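You operate a simulated robot arm through the tools that you are given. There is no shell and no other tool.

Carry out the task below with a simulated robot arm. There is one attempt and no reset: what you move stays moved.

## Task
Put things in order on the top of the gauge table. At the end: the orange groove brush from the top of the gauge table is on the brown board; the grey buffing pad stands where the blue cloth pad stood; the blue cloth pad stands where the white felt pad stood; the white felt pad from the top of the gauge table stands where the orange groove brush stood; whatever was shut is shut again. Leave all else as you found it, and nothing knocked over.

Only the result counts: the job must be done as asked and must still hold three seconds after the hand-in. Knocking over, shifting, dropping, spilling or breaking anything else fails it. Flat cloth is picked up by pressing the open fingertips on it (5 to 10 N) and closing them slowly along it; thin cloth reads only 2 to 8 mm in the jaws.

## Robot
A 5-joint arm with a two-finger parallel gripper, fixed in place. Base frame: the origin is at the foot of the arm, x ahead of it, y to its left, z up; the work surface is at about z = 0. Units: m, degrees, N and s.
With the tool pointing down near the work surface it reaches from about 0.26 to 0.6 m from the base axis. Its first joint turns from -66.0 to 66.0 degrees. The tool tilts only in the upright plane through the base axis and itself; it spins freely about its own axis. Payload 1.57 kg.
The TCP is the grasp point between the finger pads, 0.03 m short of the fingertips. In the tool frame z runs along the fingers and y along their closing line. Largest opening 0.08 m; finger width 0.017, thickness 0.012; the body of the gripper, 0.04 by 0.082 m, starts 0.08 m behind the TCP.
Orientation is told as [roll, pitch, yaw] about the base's x, y, z axes, in that order, counted from this pose: with the fingers straight down and closing along the base's y, the tool's x points along the base's -x, its y along +y and its z along -z.

## Interface
- The arm moves only by the tool step_arm. Its argument "series" is a list of rows, each an object (a shift or turn left out is 0, a gripper value left out holds the last) with "dr": the turn, a rotation vector about the base's x, y, z in degrees, a list of three; "delta_pos": the shift along the base's x, y, z in m, a list of three; "jaw": the closure in counts, from 0 (fully open) to 255 (shut). In form: [{"dr": [ax, ay, az], "delta_pos": [x, y, z], "jaw": jaw}, ...]. A call has 1 to 20 rows; each row is the pose to reach, as a shift and turn from the pose commanded when the call began. A row lasts 0.2 s, in which the tool goes at most 0.05 m and 8.6 degrees; a call with a longer step from one row to the next is refused whole, and so is a gripper value outside its range. Where a pose cannot be reached the arm comes as near as it can. A force on the tool above 40 N (or 10 N above the force at the start of the call, whichever is more), or a blocked arm, ends the call early, and 0.2 s more pass. Each finger travels about 0.153 m/s and halts on what it meets, pressing with about 43 N; the grip force reading is that of the motor and also rises with nothing between the fingers. The clock runs only during rows and for 0.2 s after the last one: add rows that repeat a pose to give the fingers time. It gives the time, the measured TCP pose, the force on the tool (base axes), the opening and the grip force at its end, in the units of the frame above (readings bear some noise), with the torque about the TCP (base axes, N m) and any sound that the robot's microphone picked up, and new pictures: "show" is both (left out), scene, wrist or none.
- Cameras (640 x 400 px; columns grow to the right, rows downward): "scene" is fixed at [0.0291, 0.3872, 0.5304]; the picture's right is [-0.83, -0.56, 0.00], its down [-0.29, 0.43, -0.86] and it looks along [0.48, -0.71, -0.51] (base axes); focal length 309 px, centre (320, 200). "wrist" rides on the gripper at [0.072, -0.007, -0.122] in the tool frame; the picture's right is [0.09, 1.00, 0.00], its down [-0.84, 0.08, -0.54] and it looks along [-0.54, 0.05, 0.84] (tool axes); focal length 238 px, centre (320, 200). There is no depth. A picture from a camera that has moved, and an enlarged one, comes with that camera's place and axes in the base frame and with its lens.
- inspect(camera, box): a new picture of the part [left, top, right, bottom] of that camera's present view, enlarged. No time passes.
- sign_off(): hands the job in; it is judged then, once.

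Nothing tells you positions but the pictures and the camera data. Unless the task says otherwise, let go and move clear before handing in.

The tools are called after "Request:" by a JSON object that holds its "name" and its "arguments". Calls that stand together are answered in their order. step_arm: Moves the arm, as the interface text tells. Its arguments: {"type":"object","properties":{"series":{"type":"array"},"show":{"type":"string","enum":["both","scene","wrist","none"]}},"required":["series"]} The other tools are called the same way: inspect (camera, box) takes an enlarged picture of a part of a camera's view; sign_off () hands the job in.

At the start:

```text
time: 0.0
position: [0.3388, 0.0532, 0.3064]
tcp_rot: [-0.1, 0.0, 0.0]
force: [-0.2, 0.4, 0.5]
torque: [-0.01, 0.0, 0.05]
grip_width: 0.08
grasp_force: 0.0
```

scene: 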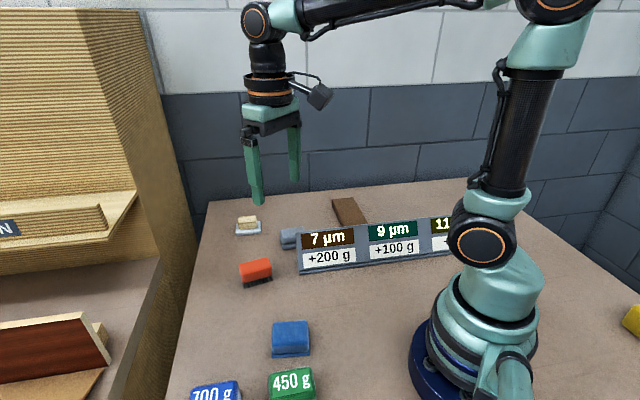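
wrist: 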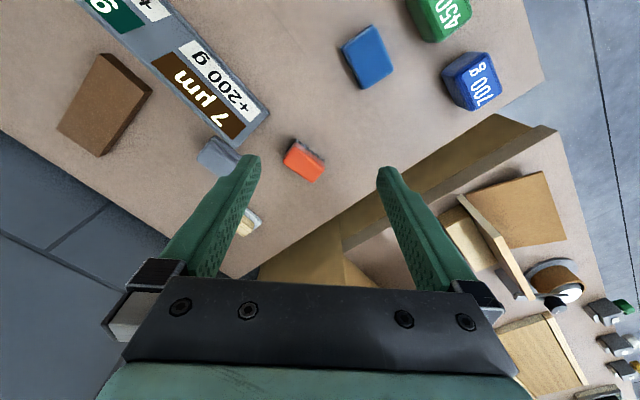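

I see a table with an orange brush, a grey pad, a blue pad, a white pad, a brown board, a sign strip and weight blocks. I'll look closer before moving.

Request:
{"name": "inspect", "arguments": {"camera": "scene", "box": [200, 180, 460, 340]}}

Request:
{"name": "inspect", "arguments": {"camera": "scene", "box": [160, 280, 360, 400]}}

Request:
{"name": "inspect", "arguments": {"camera": "wrist", "box": [0, 0, 360, 260]}}

Request:
{"name": "inspect", "arguments": {"camera": "wrist", "box": [320, 0, 640, 400]}}

Request:
{"name": "inspect", "arguments": {"camera": "scene", "box": [0, 180, 220, 400]}}

```text
2.46 times, centred on (330, 260) of scene
camera zoom: at [0.0291, 0.3872, 0.5304], right [-0.83, -0.56, 0.0], down [-0.29, 0.43, -0.86], along [0.48, -0.71, -0.51], focal length 761 px, centre (295, 52)
```

zoom: 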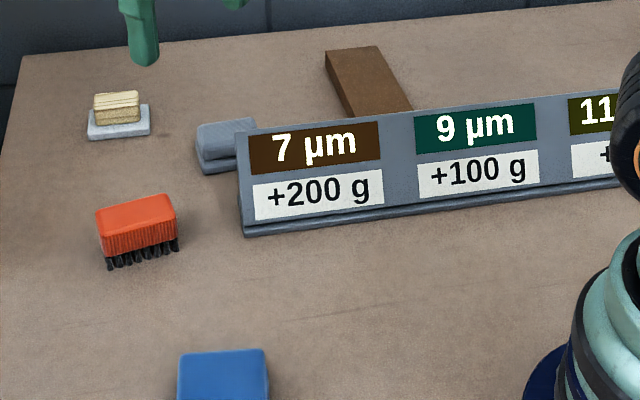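

```text
3.20 times, centred on (260, 340) of scene
camera zoom: at [0.0291, 0.3872, 0.5304], right [-0.83, -0.56, 0.0], down [-0.29, 0.43, -0.86], along [0.48, -0.71, -0.51], focal length 989 px, centre (512, -248)
```

zoom: 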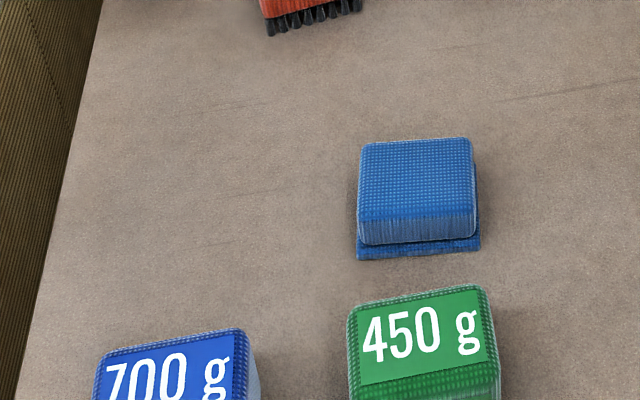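

```text
1.54 times, centred on (180, 130) of wrist
camera zoom: at [0.2685, 0.0459, 0.4286], right [-0.09, 1.0, 0.0], down [0.84, 0.08, 0.54], along [0.54, 0.05, -0.84], focal length 367 px, centre (535, 308)
```

zoom: 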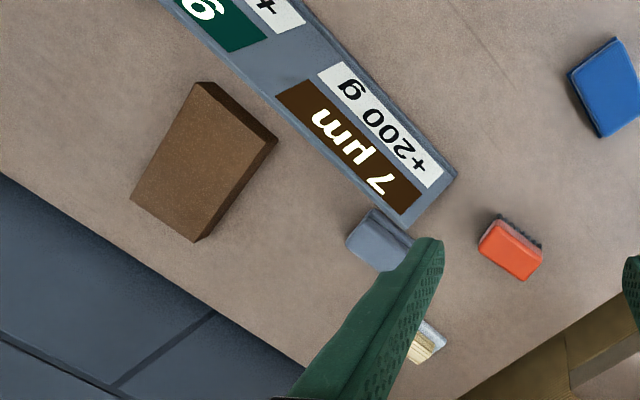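

```text
1.00 times, centred on (480, 200) of wrist (not enlarged: the box is as wide or as high as the picture)
camera zoom: at [0.2685, 0.0459, 0.4286], right [-0.09, 1.0, 0.0], down [0.84, 0.08, 0.54], along [0.54, 0.05, -0.84], focal length 238 px, centre (160, 200)
```

zoom: 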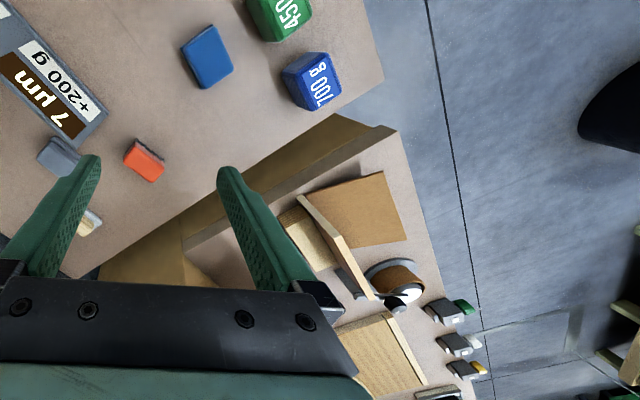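

```text
1.82 times, centred on (110, 290) of scene
camera zoom: at [0.0291, 0.3872, 0.5304], right [-0.83, -0.56, 0.0], down [-0.29, 0.43, -0.86], along [0.48, -0.71, -0.51], focal length 562 px, centre (702, 36)
```

zoom: 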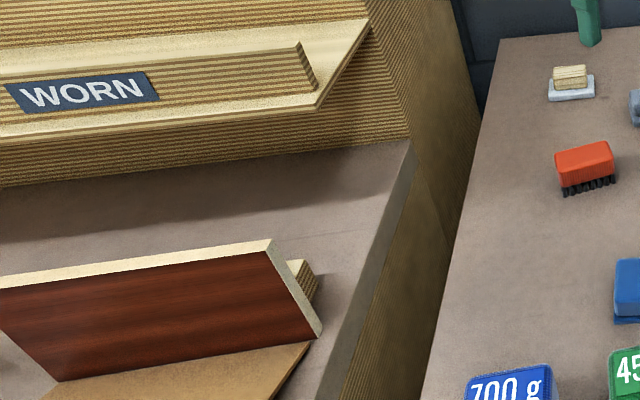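

The brush is at about (0.44, 0.035), blue at about (0.27, 0.115), grey at about (0.45, -0.12) behind the sign, white at about (0.60, -0.085), and the board at about (0.38, -0.30). I'll hover over each one for better measurements, starting above the brush.

Request:
{"name": "step_arm", "arguments": {"series": [{"delta_pos": [0.03, -0.005, -0.03]}, {"delta_pos": [0.06, -0.01, -0.06]}, {"delta_pos": [0.08, -0.015, -0.09]}, {"delta_pos": [0.09, -0.018, -0.11]}, {"delta_pos": [0.09, -0.018, -0.11]}, {"delta_pos": [0.09, -0.018, -0.11]}]}}

```text
time: 1.4
position: [0.4343, 0.0353, 0.1944]
tcp_rot: [0.0, 0.0, 0.0]
force: [0.3, -0.8, 1.2]
torque: [0.0, -0.01, -0.01]
grip_width: 0.0798
grasp_force: 0.1
camera wrist: at [0.3623, 0.028, 0.3175], right [-0.09, 1.0, 0.0], down [0.84, 0.08, 0.54], along [0.54, 0.05, -0.84], focal length 238 px, centre (320, 200)
```

scene: 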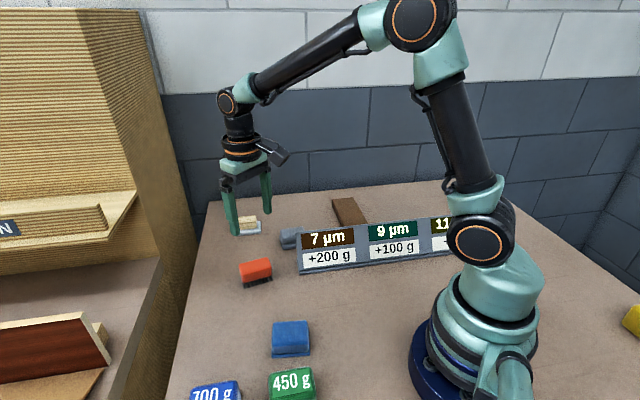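
wrist: 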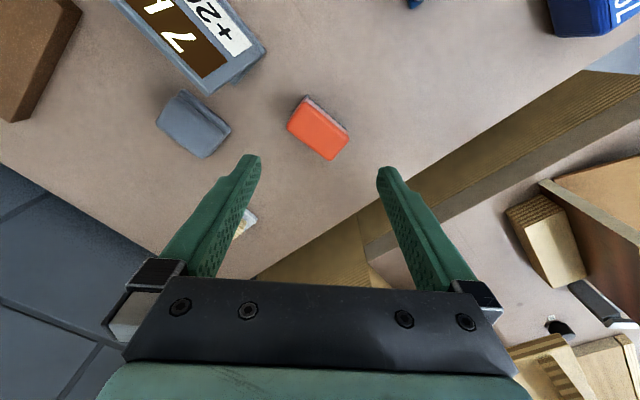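

Request:
{"name": "inspect", "arguments": {"camera": "wrist", "box": [130, 70, 370, 220]}}

Request:
{"name": "inspect", "arguments": {"camera": "scene", "box": [220, 200, 340, 300]}}

```text
2.67 times, centred on (250, 145) of wrist
camera zoom: at [0.3623, 0.028, 0.3175], right [-0.09, 1.0, 0.0], down [0.84, 0.08, 0.54], along [0.54, 0.05, -0.84], focal length 636 px, centre (507, 347)
```

zoom: 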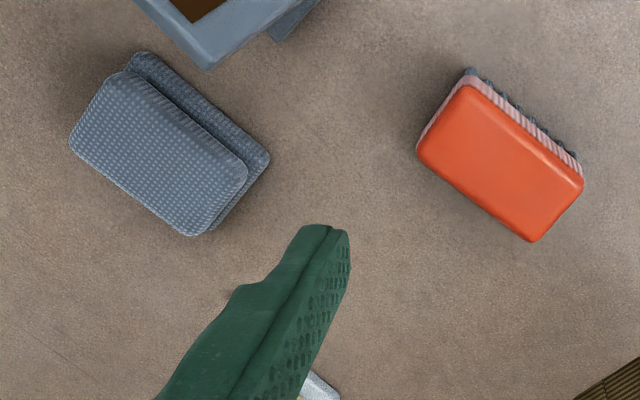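

```text
4.00 times, centred on (280, 250) of scene
camera zoom: at [0.0291, 0.3872, 0.5304], right [-0.83, -0.56, 0.0], down [-0.29, 0.43, -0.86], along [0.48, -0.71, -0.51], focal length 1236 px, centre (480, 0)
```

zoom: 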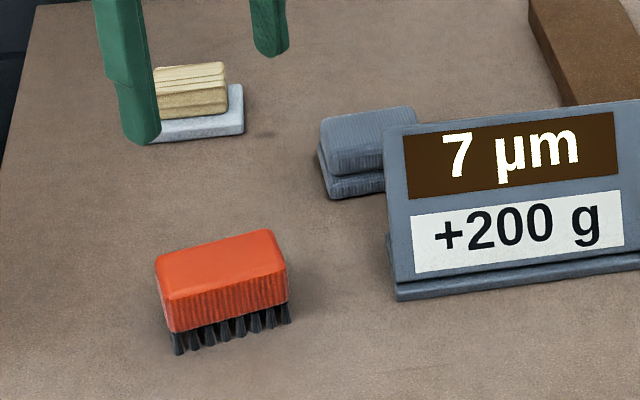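

The brush top centre is at about (0.448, 0.033), with its long axis at about 56° from x, and it measures roughly 66 x 36 x 38 mm. Next I'll look at the white pad from closer up.

Request:
{"name": "step_arm", "arguments": {"series": [{"delta_pos": [0.03, -0.03, 0.0]}, {"delta_pos": [0.06, -0.06, 0.0]}, {"delta_pos": [0.09, -0.09, 0.0]}, {"delta_pos": [0.11, -0.11, 0.0]}, {"delta_pos": [0.11, -0.11, 0.0]}]}}

```text
time: 2.6
position: [0.5402, -0.075, 0.1956]
tcp_rot: [0.0, -0.1, 0.0]
force: [0.6, -0.4, -1.1]
torque: [0.04, -0.02, -0.02]
grip_width: 0.08
grasp_force: 0.0
camera wrist: at [0.4696, -0.0824, 0.3182], right [-0.09, 1.0, 0.0], down [0.84, 0.08, 0.54], along [0.54, 0.05, -0.84], focal length 238 px, centre (320, 200)
```

scene: 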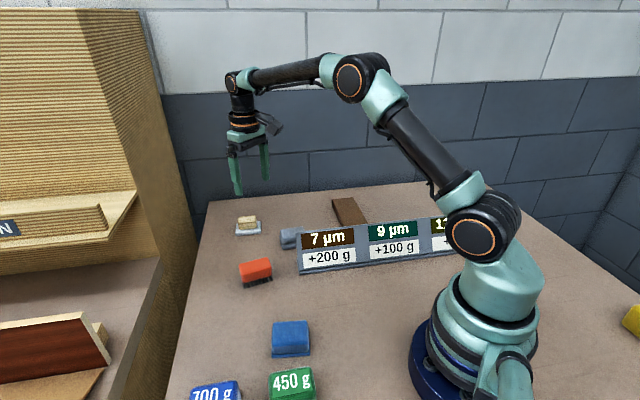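
wrist: 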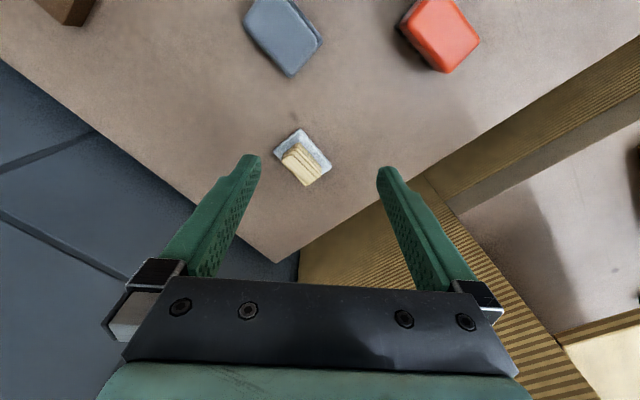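

Request:
{"name": "inspect", "arguments": {"camera": "wrist", "box": [240, 110, 360, 200]}}

Request:
{"name": "inspect", "arguments": {"camera": "wrist", "box": [220, 0, 500, 130]}}

Request:
{"name": "inspect", "arguments": {"camera": "scene", "box": [210, 195, 290, 255]}}

```text
4.44 times, centred on (300, 155) of wrist
camera zoom: at [0.4696, -0.0824, 0.3182], right [-0.09, 1.0, 0.0], down [0.84, 0.08, 0.54], along [0.54, 0.05, -0.84], focal length 1059 px, centre (409, 400)
```

zoom: 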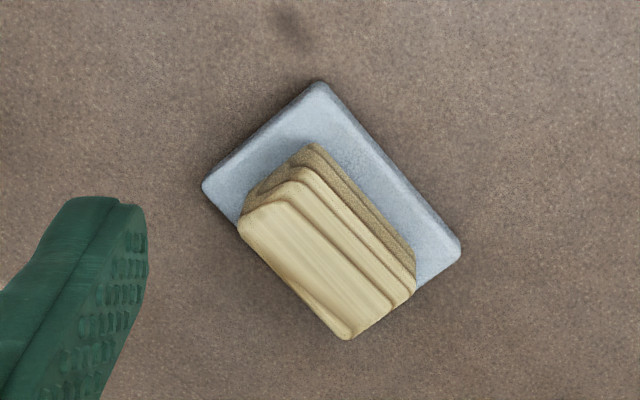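

```text
2.29 times, centred on (360, 65) of wrist
camera zoom: at [0.4696, -0.0824, 0.3182], right [-0.09, 1.0, 0.0], down [0.84, 0.08, 0.54], along [0.54, 0.05, -0.84], focal length 545 px, centre (229, 509)
```

zoom: 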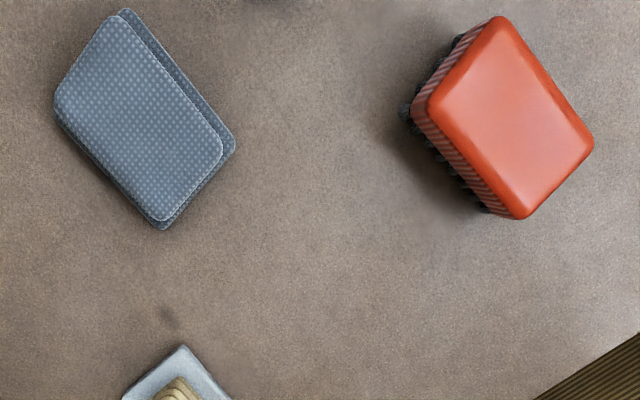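

```text
6.67 times, centred on (250, 225) of scene
camera zoom: at [0.0291, 0.3871, 0.5304], right [-0.83, -0.56, 0.0], down [-0.29, 0.43, -0.86], along [0.48, -0.71, -0.51], focal length 2060 px, centre (787, 33)
```

zoom: 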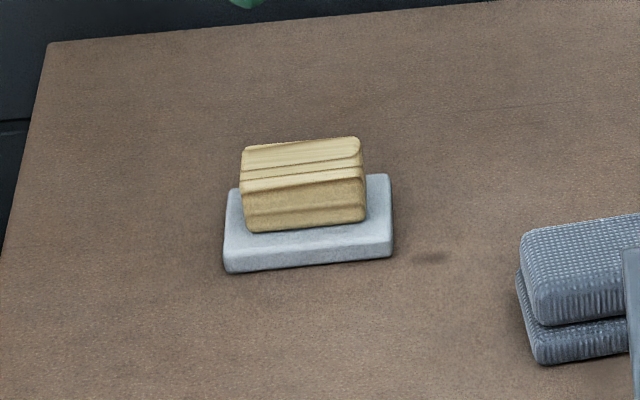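

The white pad centre is at about (0.601, -0.094). It has a wooden handle about 47x26 mm with its top at z≈0.04. I'll check whether the arm can reach above it with the tool straight down.

Request:
{"name": "step_arm", "arguments": {"series": [{"delta_pos": [0.03, -0.01, -0.03]}, {"delta_pos": [0.06, -0.019, -0.06]}, {"delta_pos": [0.062, -0.019, -0.09]}, {"delta_pos": [0.062, -0.019, -0.09]}, {"delta_pos": [0.062, -0.019, -0.09]}]}}

```text
time: 3.8
position: [0.5921, -0.0928, 0.1036]
tcp_rot: [0.1, 0.2, 0.0]
force: [-0.7, 0.4, 0.3]
torque: [-0.01, 0.02, -0.02]
grip_width: 0.0798
grasp_force: 0.0
out of reach, approached as far as the arm can: row 2, 3, 4, 5
camera wrist: at [0.5219, -0.0992, 0.2258], right [-0.09, 1.0, 0.0], down [0.84, 0.08, 0.54], along [0.54, 0.05, -0.84], focal length 238 px, centre (320, 200)
```

scene: 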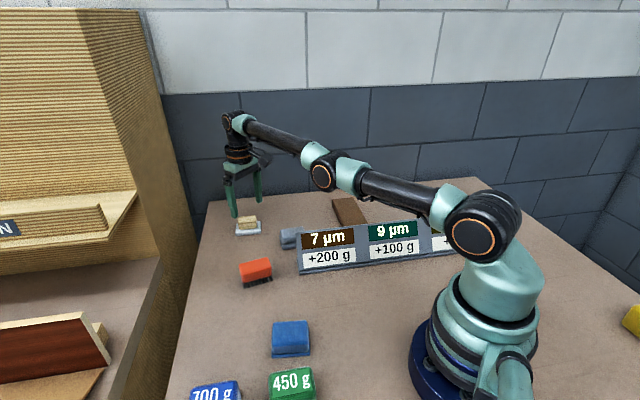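
wrist: 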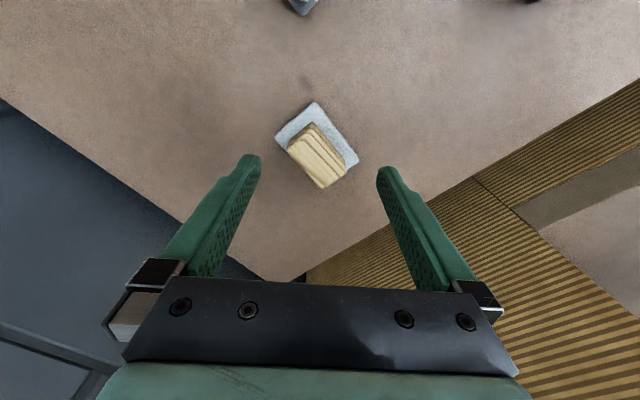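

With the tool straight down the arm stops at r≈0.599. The white pad is at r≈0.608, so I'll need a tilt of about 5° there. Next I'll view the brown board.

Request:
{"name": "step_arm", "arguments": {"series": [{"delta_pos": [-0.02, 0.0, 0.04]}, {"delta_pos": [-0.05, -0.02, 0.07]}, {"delta_pos": [-0.08, -0.05, 0.09]}, {"delta_pos": [-0.11, -0.08, 0.1]}, {"delta_pos": [-0.14, -0.11, 0.1]}, {"delta_pos": [-0.17, -0.14, 0.1]}, {"delta_pos": [-0.2, -0.17, 0.1]}, {"delta_pos": [-0.22, -0.18, 0.1]}, {"delta_pos": [-0.22, -0.18, 0.1]}]}}

```text
time: 5.8
position: [0.5214, -0.2364, 0.2554]
tcp_rot: [0.1, 0.1, 0.0]
force: [0.6, -0.6, 0.4]
torque: [0.01, 0.0, 0.01]
grip_width: 0.0798
grasp_force: 0.0
out of reach, approached as far as the arm can: row 1, 2, 3, 4, 5, 6, 7, 8, 9
camera wrist: at [0.4512, -0.2432, 0.3767], right [-0.09, 1.0, 0.0], down [0.84, 0.08, 0.54], along [0.54, 0.05, -0.84], focal length 238 px, centre (320, 200)
```

scene: 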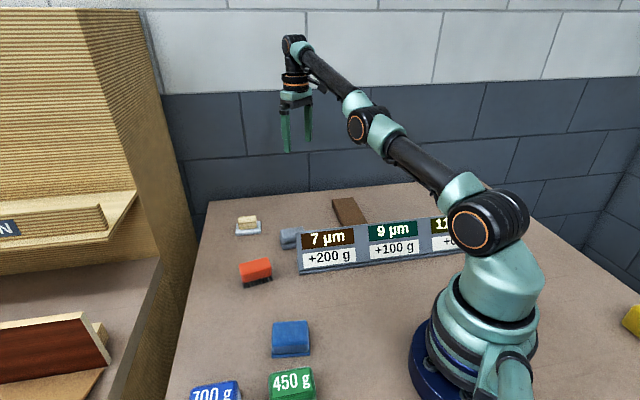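
wrist: 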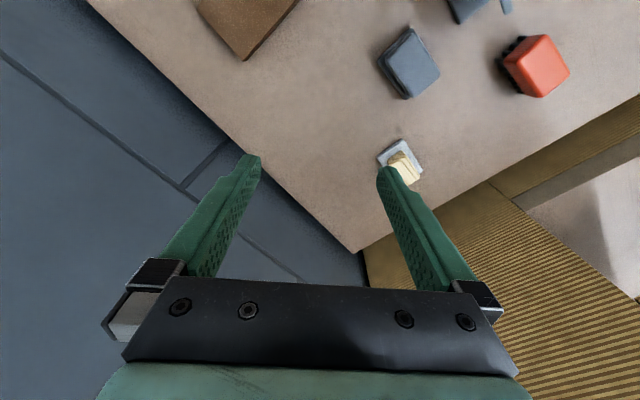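

The arm reported "out of reach" on the way back from the stretched pose. I'll hold still for a moment and check where it settles.

Request:
{"name": "step_arm", "arguments": {"series": [{"delta_pos": [0.0, 0.0, 0.0]}, {"delta_pos": [0.0, 0.0, 0.0]}, {"delta_pos": [0.0, 0.0, 0.0]}], "show": "none"}}

```text
time: 6.6
position: [0.5229, -0.236, 0.254]
tcp_rot: [0.0, 0.0, -0.1]
force: [-0.3, 0.0, 0.1]
torque: [0.02, -0.01, 0.03]
grip_width: 0.0798
grasp_force: 0.1
```

Request:
{"name": "step_arm", "arguments": {"series": [{"delta_pos": [-0.02, 0.009, -0.01]}, {"delta_pos": [-0.04, 0.009, -0.02]}, {"delta_pos": [-0.06, -0.0, -0.03]}, {"delta_pos": [-0.08, -0.01, -0.04]}, {"delta_pos": [-0.08, -0.01, -0.04]}], "show": "none"}}

```text
time: 7.8
position: [0.5186, -0.2479, 0.2465]
tcp_rot: [0.1, 0.0, 0.0]
force: [0.2, -1.0, 0.0]
torque: [0.01, -0.01, -0.01]
grip_width: 0.0802
grasp_force: 0.0
out of reach, approached as far as the arm can: row 1, 2, 3, 4, 5
```

Request:
{"name": "step_arm", "arguments": {"series": [{"delta_pos": [0.0, 0.0, -0.02]}, {"delta_pos": [0.0, 0.0, -0.04]}, {"delta_pos": [0.0, 0.0, -0.06]}, {"delta_pos": [0.0, 0.0, -0.08]}, {"delta_pos": [0.0, 0.0, -0.1]}, {"delta_pos": [0.0, 0.0, -0.1]}], "show": "scene"}}

```text
time: 9.2
position: [0.5372, -0.2561, 0.1582]
tcp_rot: [0.1, 0.1, 0.0]
force: [-1.6, 0.1, -0.4]
torque: [0.03, 0.04, -0.01]
grip_width: 0.08
grasp_force: 0.1
out of reach, approached as far as the arm can: row 1, 2, 3, 4, 5, 6
```

scene: 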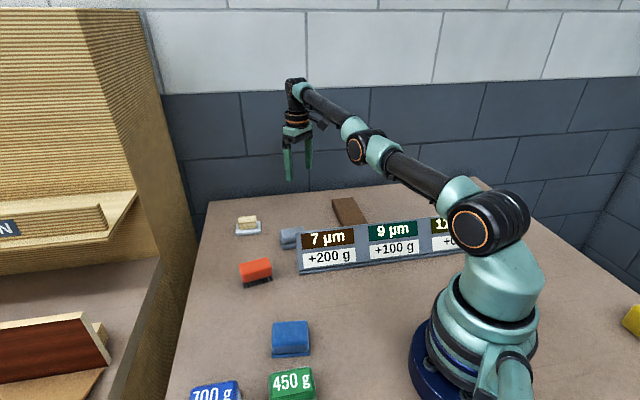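

The elbow is locked straight at the edge of its reach. I'll tilt the fingers inward while pulling the tool back to bend the elbow again, then return to vertical.

Request:
{"name": "step_arm", "arguments": {"series": [{"dr": [3.44, 7.22, 0], "delta_pos": [-0.04, 0.019, 0.0]}, {"dr": [6.88, 14.44, 0], "delta_pos": [-0.08, 0.038, 0.0]}, {"dr": [6.88, 14.44, 0], "delta_pos": [-0.11, 0.052, 0.0]}, {"dr": [3.44, 7.22, 0], "delta_pos": [-0.13, 0.06, 0.0]}, {"dr": [0, 0, 0], "delta_pos": [-0.15, 0.07, 0.0]}, {"dr": [0, 0, 0], "delta_pos": [-0.15, 0.07, 0.0]}], "show": "scene"}}

```text
time: 10.6
position: [0.5032, -0.2388, 0.1986]
tcp_rot: [3.8, 7.8, 0.3]
force: [-0.2, 0.6, 0.4]
torque: [-0.01, 0.01, 0.01]
grip_width: 0.0803
grasp_force: 0.1
out of reach, approached as far as the arm can: row 1, 2, 3, 4, 5, 6
```

scene: 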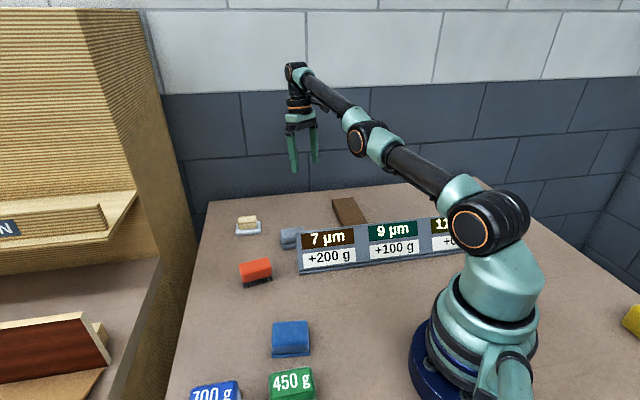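

The elbow is still stuck. I'll hold a pure inward target, along the line toward the shoulder, for many rows so the solver can work its way out.

Request:
{"name": "step_arm", "arguments": {"series": [{"delta_pos": [-0.0443, 0.021, -0.009]}, {"delta_pos": [-0.0886, 0.042, -0.018]}, {"delta_pos": [-0.0886, 0.042, -0.018]}, {"delta_pos": [-0.0886, 0.042, -0.018]}, {"delta_pos": [-0.0886, 0.042, -0.018]}, {"delta_pos": [-0.0886, 0.042, -0.018]}, {"delta_pos": [-0.0886, 0.042, -0.018]}, {"delta_pos": [-0.0886, 0.042, -0.018]}, {"delta_pos": [-0.0886, 0.042, -0.018]}, {"delta_pos": [-0.0886, 0.042, -0.018]}], "show": "none"}}

```text
time: 12.8
position: [0.5026, -0.2379, 0.1972]
tcp_rot: [3.8, 7.9, 0.3]
force: [-0.6, -0.6, 0.9]
torque: [0.0, -0.02, -0.01]
grip_width: 0.0799
grasp_force: 0.0
out of reach, approached as far as the arm can: row 1, 2, 3, 4, 5, 6, 7, 8, 9, 10
```

Request:
{"name": "step_arm", "arguments": {"series": [{"dr": [-3.43, -7.23, 0], "delta_pos": [0.0199, -0.0094, -0.004]}, {"dr": [-6.86, -14.45, 0], "delta_pos": [0.044, -0.021, -0.006]}, {"dr": [-6.86, -14.45, 0], "delta_pos": [0.02, -0.0095, -0.008]}, {"dr": [-6.86, -14.45, 0], "delta_pos": [0.0, 0.0, -0.01]}], "show": "none"}}

```text
time: 13.8
position: [0.5564, -0.2665, 0.1947]
tcp_rot: [-3.1, -6.5, 0.2]
force: [-0.5, 0.2, 0.0]
torque: [0.01, 0.0, 0.03]
grip_width: 0.0798
grasp_force: 0.0
out of reach, approached as far as the arm can: row 1, 2, 3, 4
```

I think the elbow has slipped slightly past straight. I'll push outward first to straighten it, then pitch the fingers inward about a still wrist so it bends the right way, and then retract.

Request:
{"name": "step_arm", "arguments": {"series": [{"delta_pos": [0.0266, -0.0127, 0.0056]}, {"delta_pos": [0.0266, -0.0127, 0.0056]}, {"delta_pos": [0.0266, -0.0127, 0.0056]}, {"delta_pos": [0.0, 0.0, 0.0]}, {"dr": [3.457, 7.214, 0], "delta_pos": [-0.0263, 0.0126, -0.0017]}, {"dr": [6.91, 14.43, 0], "delta_pos": [-0.0527, 0.0252, 0.0008]}, {"dr": [10.37, 21.64, 0], "delta_pos": [-0.0785, 0.0376, 0.0073]}, {"dr": [13.83, 28.86, 0], "delta_pos": [-0.1032, 0.0494, 0.0177]}, {"dr": [13.83, 28.86, 0], "delta_pos": [-0.1299, 0.0622, 0.012]}, {"dr": [13.83, 28.86, 0], "delta_pos": [-0.156, 0.0748, 0.0065]}], "show": "scene"}}

```text
time: 16.0
position: [0.4009, -0.1973, 0.2032]
tcp_rot: [11.4, 22.0, 2.3]
force: [-0.8, 1.3, -0.8]
torque: [0.01, 0.03, 0.02]
grip_width: 0.0799
grasp_force: 0.0
out of reach, approached as far as the arm can: row 1, 2, 3
```

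scene: 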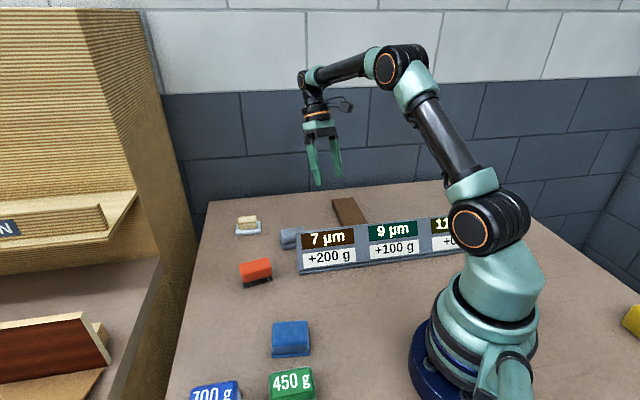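

The elbow is bent properly again. I'll return the tool to vertical and hover near the brown board for a look, and I'll stay away from full stretch from now on.

Request:
{"name": "step_arm", "arguments": {"series": [{"dr": [-3.57, -7.45, 0], "delta_pos": [-0.01, -0.02, 0.005]}, {"dr": [-7.15, -14.91, 0], "delta_pos": [-0.02, -0.04, 0.01]}, {"dr": [-10.72, -22.36, 0], "delta_pos": [-0.03, -0.06, 0.02]}, {"dr": [-10.72, -22.36, 0], "delta_pos": [-0.04, -0.08, 0.02]}, {"dr": [-10.72, -22.36, 0], "delta_pos": [-0.04, -0.08, 0.02]}]}}

```text
time: 17.2
position: [0.3588, -0.2735, 0.2243]
tcp_rot: [0.0, -0.1, 0.0]
force: [0.3, -0.1, -0.3]
torque: [-0.04, -0.02, -0.02]
grip_width: 0.0801
grasp_force: 0.1
camera wrist: at [0.2879, -0.2799, 0.3453], right [-0.09, 1.0, 0.0], down [0.84, 0.08, 0.54], along [0.54, 0.05, -0.84], focal length 238 px, centre (320, 200)
```

scene: 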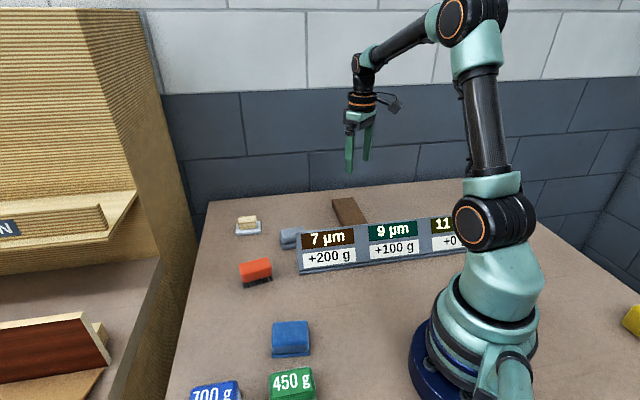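
wrist: 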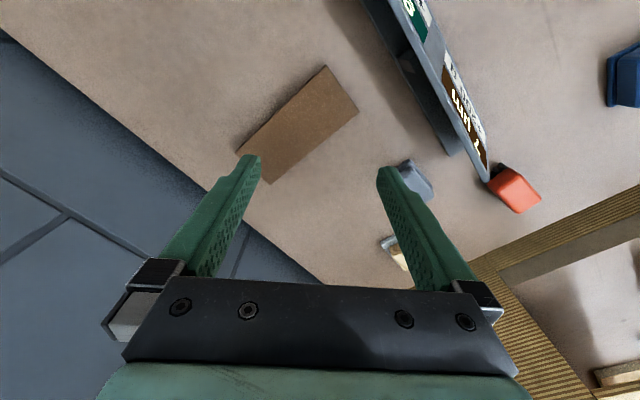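

Request:
{"name": "inspect", "arguments": {"camera": "wrist", "box": [210, 40, 390, 200]}}

Request:
{"name": "inspect", "arguments": {"camera": "scene", "box": [270, 180, 410, 280]}}

Request:
{"name": "inspect", "arguments": {"camera": "wrist", "box": [340, 0, 560, 260]}}

```text
2.50 times, centred on (300, 120) of wrist
camera zoom: at [0.2879, -0.2799, 0.3453], right [-0.09, 1.0, 0.0], down [0.84, 0.08, 0.54], along [0.54, 0.05, -0.84], focal length 596 px, centre (370, 400)
```

zoom: 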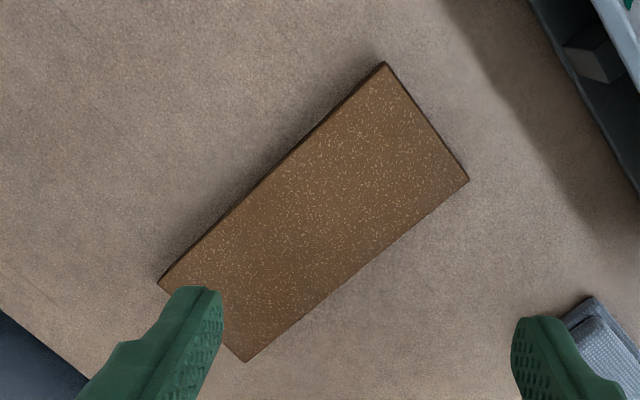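

```text
4.00 times, centred on (340, 230) of scene
camera zoom: at [0.0291, 0.3872, 0.5304], right [-0.83, -0.56, 0.0], down [-0.29, 0.43, -0.86], along [0.48, -0.71, -0.51], focal length 1236 px, centre (240, 80)
```

zoom: 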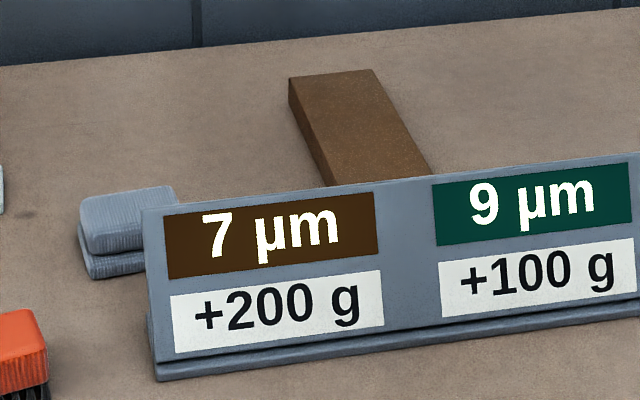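

```text
1.54 times, centred on (450, 130) of wrist
camera zoom: at [0.2879, -0.2799, 0.3453], right [-0.09, 1.0, 0.0], down [0.84, 0.08, 0.54], along [0.54, 0.05, -0.84], focal length 367 px, centre (120, 308)
```

zoom: 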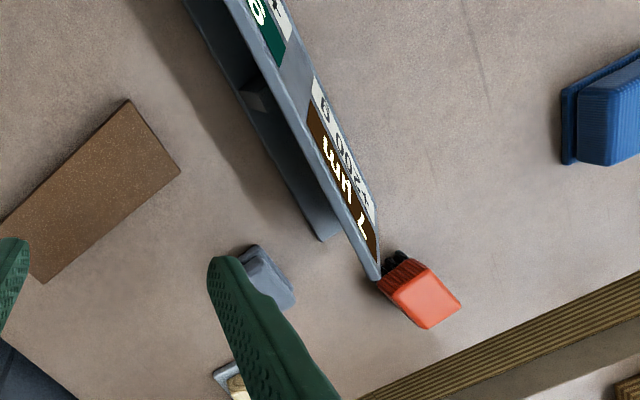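

The board is about 166x68x25 mm, centred at (0.388, -0.306), with its long axis at -45°. Next I'll look at the blue pad.

Request:
{"name": "step_arm", "arguments": {"series": [{"delta_pos": [-0.01, 0.045, 0.0]}, {"delta_pos": [-0.02, 0.09, 0.0]}, {"delta_pos": [-0.03, 0.135, 0.0]}, {"delta_pos": [-0.04, 0.18, 0.0]}, {"delta_pos": [-0.05, 0.225, 0.0]}, {"delta_pos": [-0.06, 0.27, 0.0]}, {"delta_pos": [-0.065, 0.315, 0.0]}, {"delta_pos": [-0.07, 0.36, 0.0]}, {"delta_pos": [-0.07, 0.375, 0.0]}, {"delta_pos": [-0.07, 0.375, 0.0]}]}}

```text
time: 19.4
position: [0.2902, 0.0992, 0.221]
tcp_rot: [0.0, -0.1, 0.1]
force: [0.8, 0.0, 0.3]
torque: [-0.02, 0.01, 0.01]
grip_width: 0.0798
grasp_force: 0.1
camera wrist: at [0.2184, 0.0919, 0.3422], right [-0.09, 1.0, 0.0], down [0.84, 0.08, 0.54], along [0.54, 0.05, -0.84], focal length 238 px, centre (320, 200)
```

scene: 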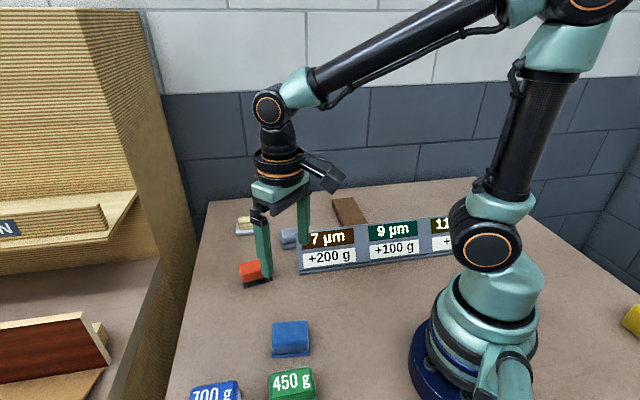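
wrist: 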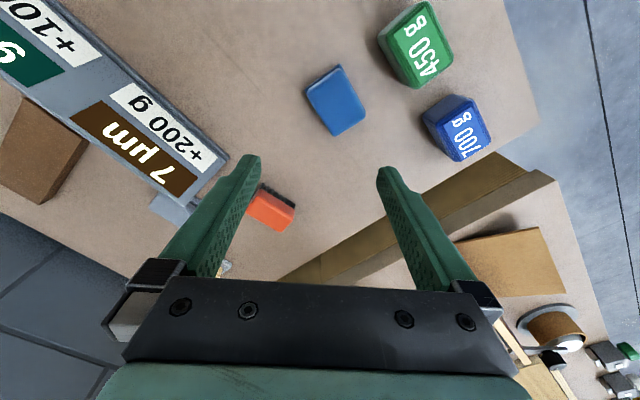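

Request:
{"name": "inspect", "arguments": {"camera": "wrist", "box": [280, 40, 480, 165]}}

Request:
{"name": "inspect", "arguments": {"camera": "wrist", "box": [380, 0, 600, 180]}}

```text
3.20 times, centred on (380, 102) of wrist
camera zoom: at [0.2184, 0.0919, 0.3422], right [-0.09, 1.0, 0.0], down [0.84, 0.08, 0.54], along [0.54, 0.05, -0.84], focal length 763 px, centre (128, 512)
```

zoom: 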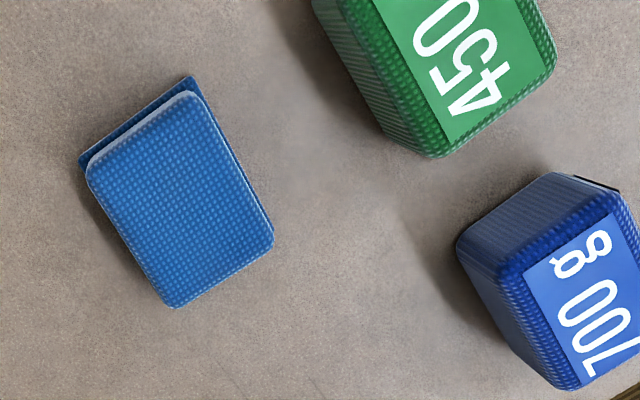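

```text
2.22 times, centred on (490, 90) of wrist
camera zoom: at [0.2184, 0.0919, 0.3422], right [-0.09, 1.0, 0.0], down [0.84, 0.08, 0.54], along [0.54, 0.05, -0.84], focal length 530 px, centre (-58, 444)
```

zoom: 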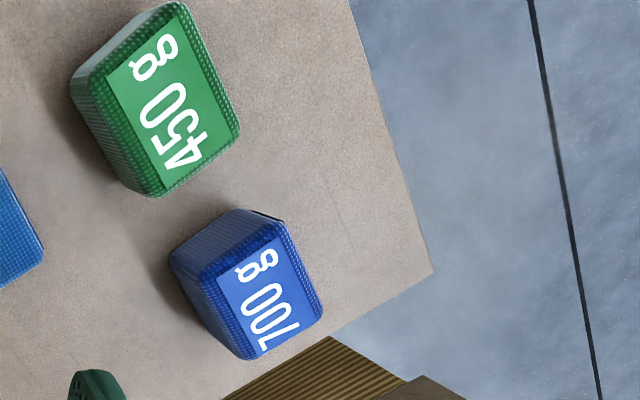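

The blue pad centre is at about (0.274, 0.118), with its long axis at 39° and height ~35 mm. I'll start the work now by hovering over the brush, with the fingers turned to close across its short side.

Request:
{"name": "step_arm", "arguments": {"series": [{"dr": [0, 0, 8.04], "delta_pos": [0.025, -0.01, 0.0]}, {"dr": [0, 0, 16.08], "delta_pos": [0.05, -0.02, -0.01]}, {"dr": [0, 0, 24.12], "delta_pos": [0.08, -0.03, -0.02]}, {"dr": [0, 0, 32.17], "delta_pos": [0.11, -0.045, -0.035]}, {"dr": [0, 0, 40.2], "delta_pos": [0.14, -0.06, -0.05]}, {"dr": [0, 0, 48.25], "delta_pos": [0.158, -0.066, -0.07]}, {"dr": [0, 0, 56.3], "delta_pos": [0.158, -0.0665, -0.08]}, {"dr": [0, 0, 56.3], "delta_pos": [0.158, -0.0665, -0.08]}, {"dr": [0, 0, 56.3], "delta_pos": [0.158, -0.0665, -0.08]}]}}

```text
time: 21.4
position: [0.4452, 0.0336, 0.142]
tcp_rot: [0.0, 0.0, 56.4]
force: [-0.2, -0.6, -0.1]
torque: [-0.01, 0.0, 0.01]
grip_width: 0.0799
grasp_force: 0.2
camera wrist: at [0.4127, -0.0304, 0.264], right [-0.88, 0.48, 0.0], down [0.4, 0.74, 0.54], along [0.26, 0.48, -0.84], focal length 238 px, centre (320, 200)
```

scene: 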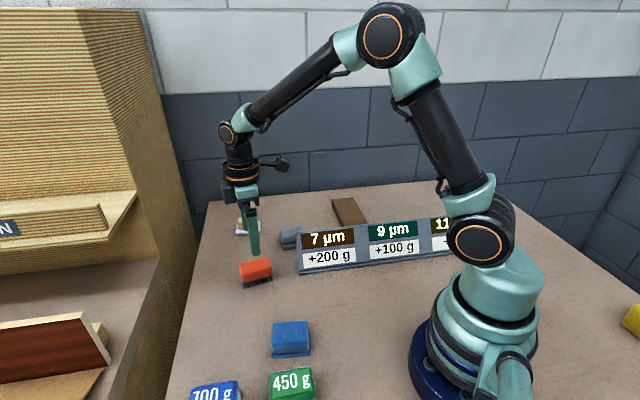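
wrist: 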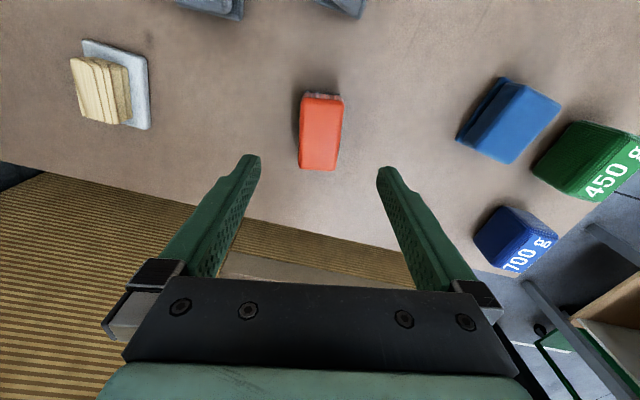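

Request:
{"name": "inspect", "arguments": {"camera": "wrist", "box": [240, 60, 400, 190]}}

```text
3.08 times, centred on (320, 125) of wrist
camera zoom: at [0.4127, -0.0304, 0.264], right [-0.88, 0.48, 0.0], down [0.4, 0.74, 0.54], along [0.26, 0.48, -0.84], focal length 733 px, centre (320, 431)
```

zoom: 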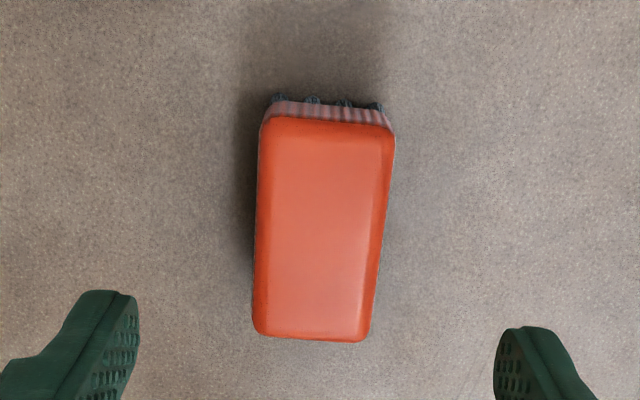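

The brush is centred between the fingers. I'll descend to TCP z≈0.040 and close.

Request:
{"name": "step_arm", "arguments": {"series": [{"delta_pos": [0, 0, -0.035]}, {"delta_pos": [0, 0, -0.065]}, {"delta_pos": [0, 0, -0.085]}, {"delta_pos": [0, 0, -0.102]}, {"delta_pos": [0, 0, -0.102]}]}}

```text
time: 22.6
position: [0.4485, 0.0334, 0.0403]
tcp_rot: [0.1, 0.0, 56.3]
force: [0.5, 0.0, 0.2]
torque: [0.04, 0.0, -0.01]
grip_width: 0.0802
grasp_force: 0.1
camera wrist: at [0.4143, -0.031, 0.1618], right [-0.88, 0.48, 0.0], down [0.4, 0.74, 0.54], along [0.26, 0.48, -0.84], focal length 238 px, centre (320, 200)
```

scene: 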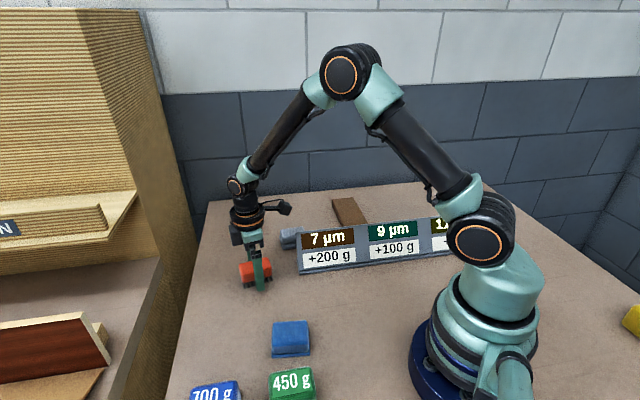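
wrist: 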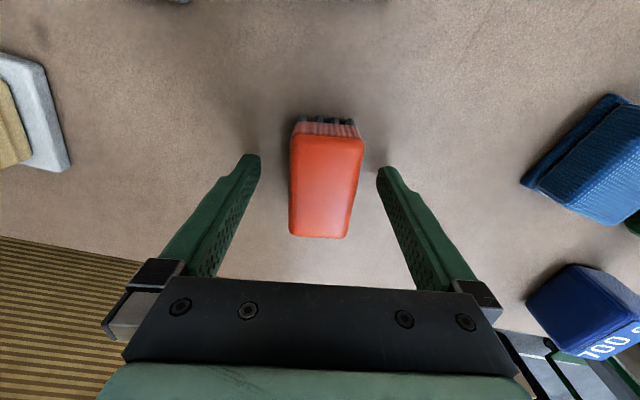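

Request:
{"name": "step_arm", "arguments": {"series": [{"jaw": 100}, {"jaw": 180}, {"jaw": 255}, {"jaw": 255}, {"jaw": 255}]}}

```text
time: 23.8
position: [0.4484, 0.0327, 0.0401]
tcp_rot: [0.0, 0.1, 56.2]
force: [0.1, -0.2, 0.7]
torque: [-0.01, 0.0, -0.01]
grip_width: 0.0393
grasp_force: 43.3
camera wrist: at [0.4142, -0.031, 0.1621], right [-0.88, 0.48, 0.0], down [0.4, 0.74, 0.54], along [0.26, 0.48, -0.84], focal length 238 px, centre (320, 200)
```

scene: 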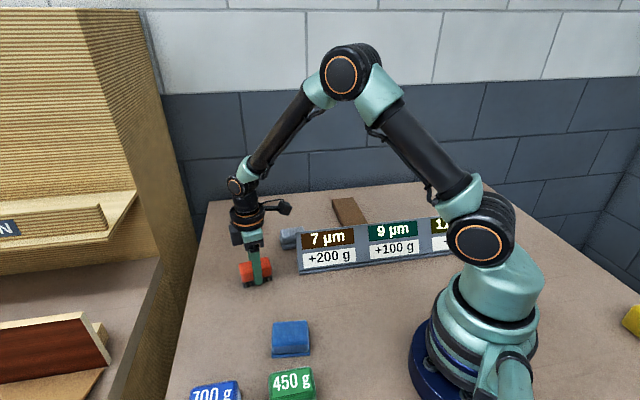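
wrist: 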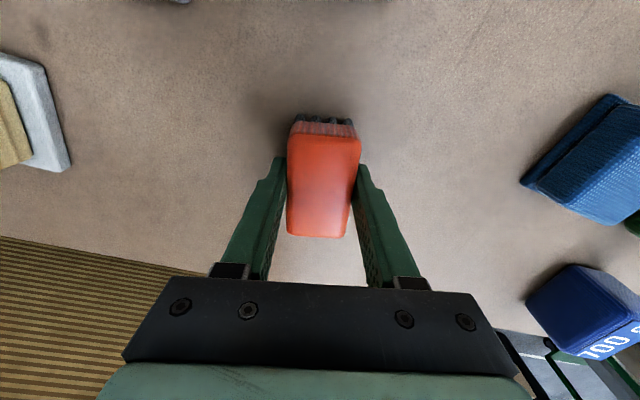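

The brush is gripped, with the jaw at 39 mm. I'll lift it and carry it toward the board, turning as it goes.

Request:
{"name": "step_arm", "arguments": {"series": [{"delta_pos": [0, 0, 0.02]}, {"delta_pos": [0, 0, 0.06]}, {"delta_pos": [0, 0, 0.1]}, {"delta_pos": [0, 0, 0.14]}, {"delta_pos": [0, 0, 0.15]}]}}

Request:
{"name": "step_arm", "arguments": {"series": [{"dr": [0, 0, -7], "delta_pos": [0.0, -0.025, 0.0]}, {"dr": [0, 0, -15], "delta_pos": [-0.004, -0.05, 0.0]}, {"dr": [0, 0, -23], "delta_pos": [-0.008, -0.075, 0.0]}, {"dr": [0, 0, -31], "delta_pos": [-0.012, -0.1, 0.0]}, {"dr": [0, 0, -39], "delta_pos": [-0.016, -0.125, 0.0]}, {"dr": [0, 0, -47], "delta_pos": [-0.02, -0.15, 0.0]}, {"dr": [0, 0, -55], "delta_pos": [-0.025, -0.175, 0.0]}, {"dr": [0, 0, -63], "delta_pos": [-0.03, -0.2, 0.0]}, {"dr": [0, 0, -71], "delta_pos": [-0.035, -0.225, 0.0]}, {"dr": [0, 0, -79], "delta_pos": [-0.04, -0.25, 0.0]}, {"dr": [0, 0, -87], "delta_pos": [-0.045, -0.275, 0.0]}, {"dr": [0, 0, -95], "delta_pos": [-0.05, -0.3, 0.0]}, {"dr": [0, 0, -101.3], "delta_pos": [-0.055, -0.325, 0.0]}, {"dr": [0, 0, -101.3], "delta_pos": [-0.06, -0.3388, 0.0]}, {"dr": [0, 0, -101.3], "delta_pos": [-0.06, -0.3388, 0.0]}, {"dr": [0, 0, -101.3], "delta_pos": [-0.06, -0.3388, 0.0]}]}}

```text
time: 25.0
position: [0.4492, 0.0324, 0.1888]
tcp_rot: [0.0, 0.1, 56.3]
force: [0.6, -0.9, 0.4]
torque: [0.0, -0.01, 0.0]
grip_width: 0.0
grasp_force: 21.1
camera wrist: at [0.4166, -0.0317, 0.3101], right [-0.88, 0.48, 0.0], down [0.4, 0.74, 0.54], along [0.26, 0.48, -0.84], focal length 238 px, centre (320, 200)
```

scene: 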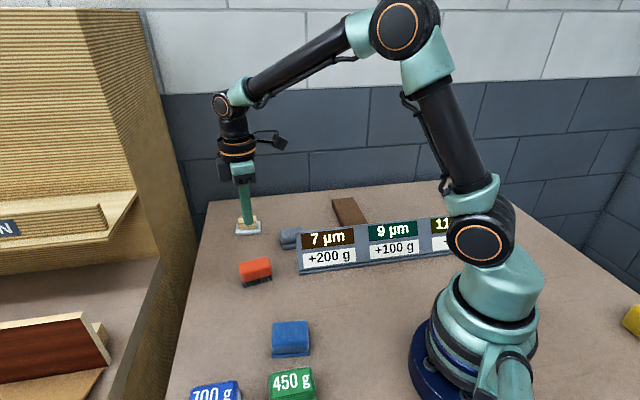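
wrist: 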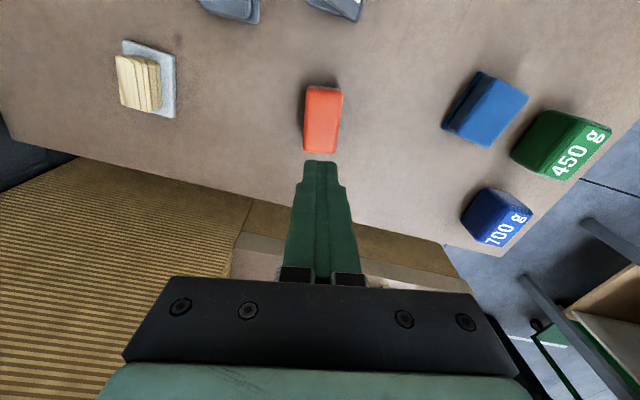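

```text
time: 28.4
position: [0.3881, -0.308, 0.1884]
tcp_rot: [-0.1, 0.0, -44.9]
force: [0.1, -0.1, 0.2]
torque: [0.0, -0.02, 0.01]
grip_width: 0.0
grasp_force: 21.2
camera wrist: at [0.3332, -0.2612, 0.3113], right [0.64, 0.77, 0.0], down [0.65, -0.54, 0.54], along [0.42, -0.35, -0.84], focal length 238 px, centre (320, 200)
```

scene: 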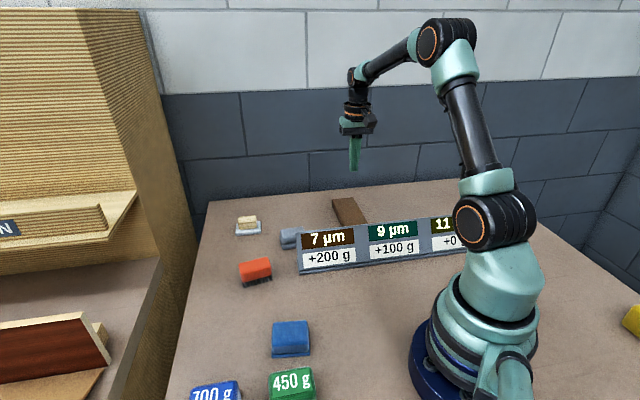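
wrist: 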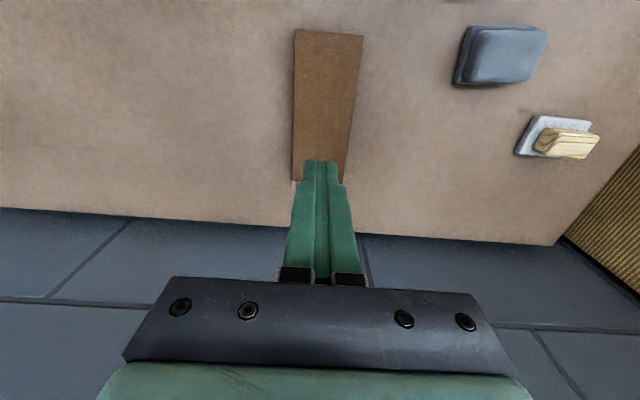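

The brush slipped out when I lifted and stayed at its spot. I'll check its state closely before trying again.

Request:
{"name": "inspect", "arguments": {"camera": "scene", "box": [220, 200, 340, 300]}}

Request:
{"name": "inspect", "arguments": {"camera": "scene", "box": [230, 250, 280, 295]}}

```text
4.00 times, centred on (280, 250) of scene
camera zoom: at [0.0291, 0.3871, 0.5304], right [-0.83, -0.56, 0.0], down [-0.29, 0.43, -0.86], along [0.48, -0.71, -0.51], focal length 1236 px, centre (480, 0)
```

zoom: 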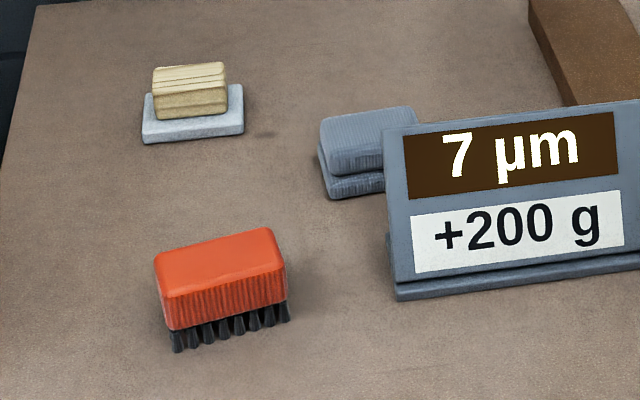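

```text
8.89 times, centred on (255, 272) of scene
camera zoom: at [0.0291, 0.3871, 0.5304], right [-0.83, -0.56, 0.0], down [-0.29, 0.43, -0.86], along [0.48, -0.71, -0.51], focal length 2747 px, centre (898, -444)
```

zoom: 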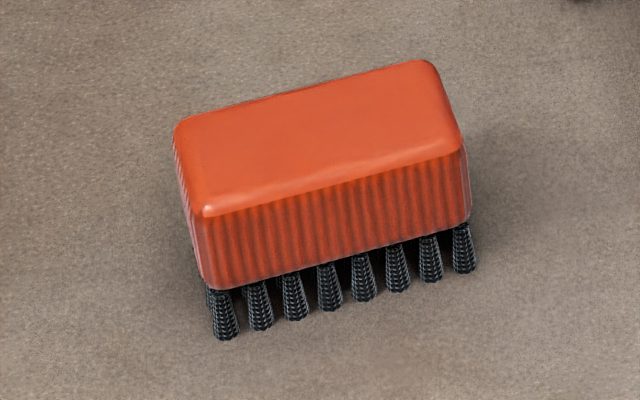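

The brush is still upright at its place. I'll go back, measure it again, and grip deeper so the pads cover the whole body.

Request:
{"name": "step_arm", "arguments": {"series": [{"dr": [0, 0, 7], "delta_pos": [0.005, 0.025, 0.0], "jaw": 0}, {"dr": [0, 0, 15], "delta_pos": [0.01, 0.05, 0.0]}, {"dr": [0, 0, 23], "delta_pos": [0.015, 0.075, 0.0]}, {"dr": [0, 0, 31], "delta_pos": [0.02, 0.1, 0.0]}, {"dr": [0, 0, 39], "delta_pos": [0.025, 0.125, 0.0]}, {"dr": [0, 0, 47], "delta_pos": [0.03, 0.15, 0.0]}, {"dr": [0, 0, 55], "delta_pos": [0.035, 0.175, 0.0]}, {"dr": [0, 0, 63], "delta_pos": [0.04, 0.2, 0.0]}, {"dr": [0, 0, 71], "delta_pos": [0.045, 0.225, 0.0]}, {"dr": [0, 0, 79], "delta_pos": [0.05, 0.25, 0.0]}, {"dr": [0, 0, 87], "delta_pos": [0.055, 0.275, 0.0]}, {"dr": [0, 0, 95], "delta_pos": [0.06, 0.3, 0.0]}, {"dr": [0, 0, 101.3], "delta_pos": [0.06, 0.325, 0.0]}, {"dr": [0, 0, 101.3], "delta_pos": [0.06, 0.3388, 0.0]}, {"dr": [0, 0, 101.3], "delta_pos": [0.06, 0.3388, -0.04]}, {"dr": [0, 0, 101.3], "delta_pos": [0.06, 0.3388, -0.06]}, {"dr": [0, 0, 101.3], "delta_pos": [0.06, 0.3388, -0.06]}], "show": "wrist"}}

Request:
{"name": "inspect", "arguments": {"camera": "wrist", "box": [240, 60, 400, 200]}}

```text
time: 32.0
position: [0.447, 0.0336, 0.1298]
tcp_rot: [0.1, 0.0, 56.3]
force: [0.2, 0.3, 0.6]
torque: [-0.03, 0.02, -0.02]
grip_width: 0.08
grasp_force: 0.0
camera wrist: at [0.4133, -0.0301, 0.2515], right [-0.88, 0.48, 0.0], down [0.4, 0.74, 0.54], along [0.26, 0.48, -0.84], focal length 238 px, centre (320, 200)
```

wrist: 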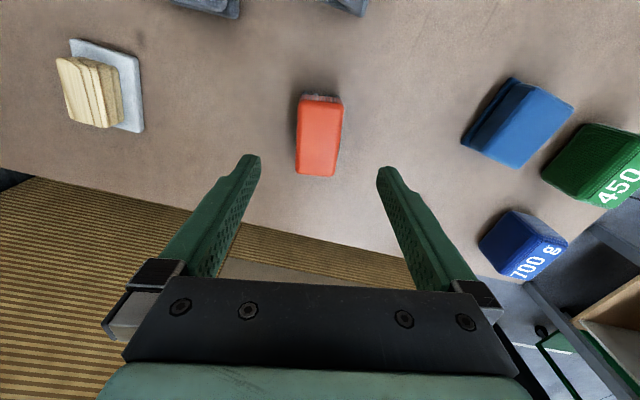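

```text
2.86 times, centred on (320, 130) of wrist
camera zoom: at [0.4133, -0.0301, 0.2515], right [-0.88, 0.48, 0.0], down [0.4, 0.74, 0.54], along [0.26, 0.48, -0.84], focal length 681 px, centre (320, 400)
```

zoom: 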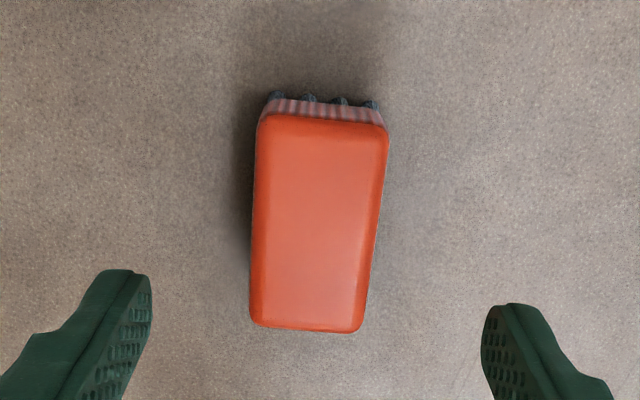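

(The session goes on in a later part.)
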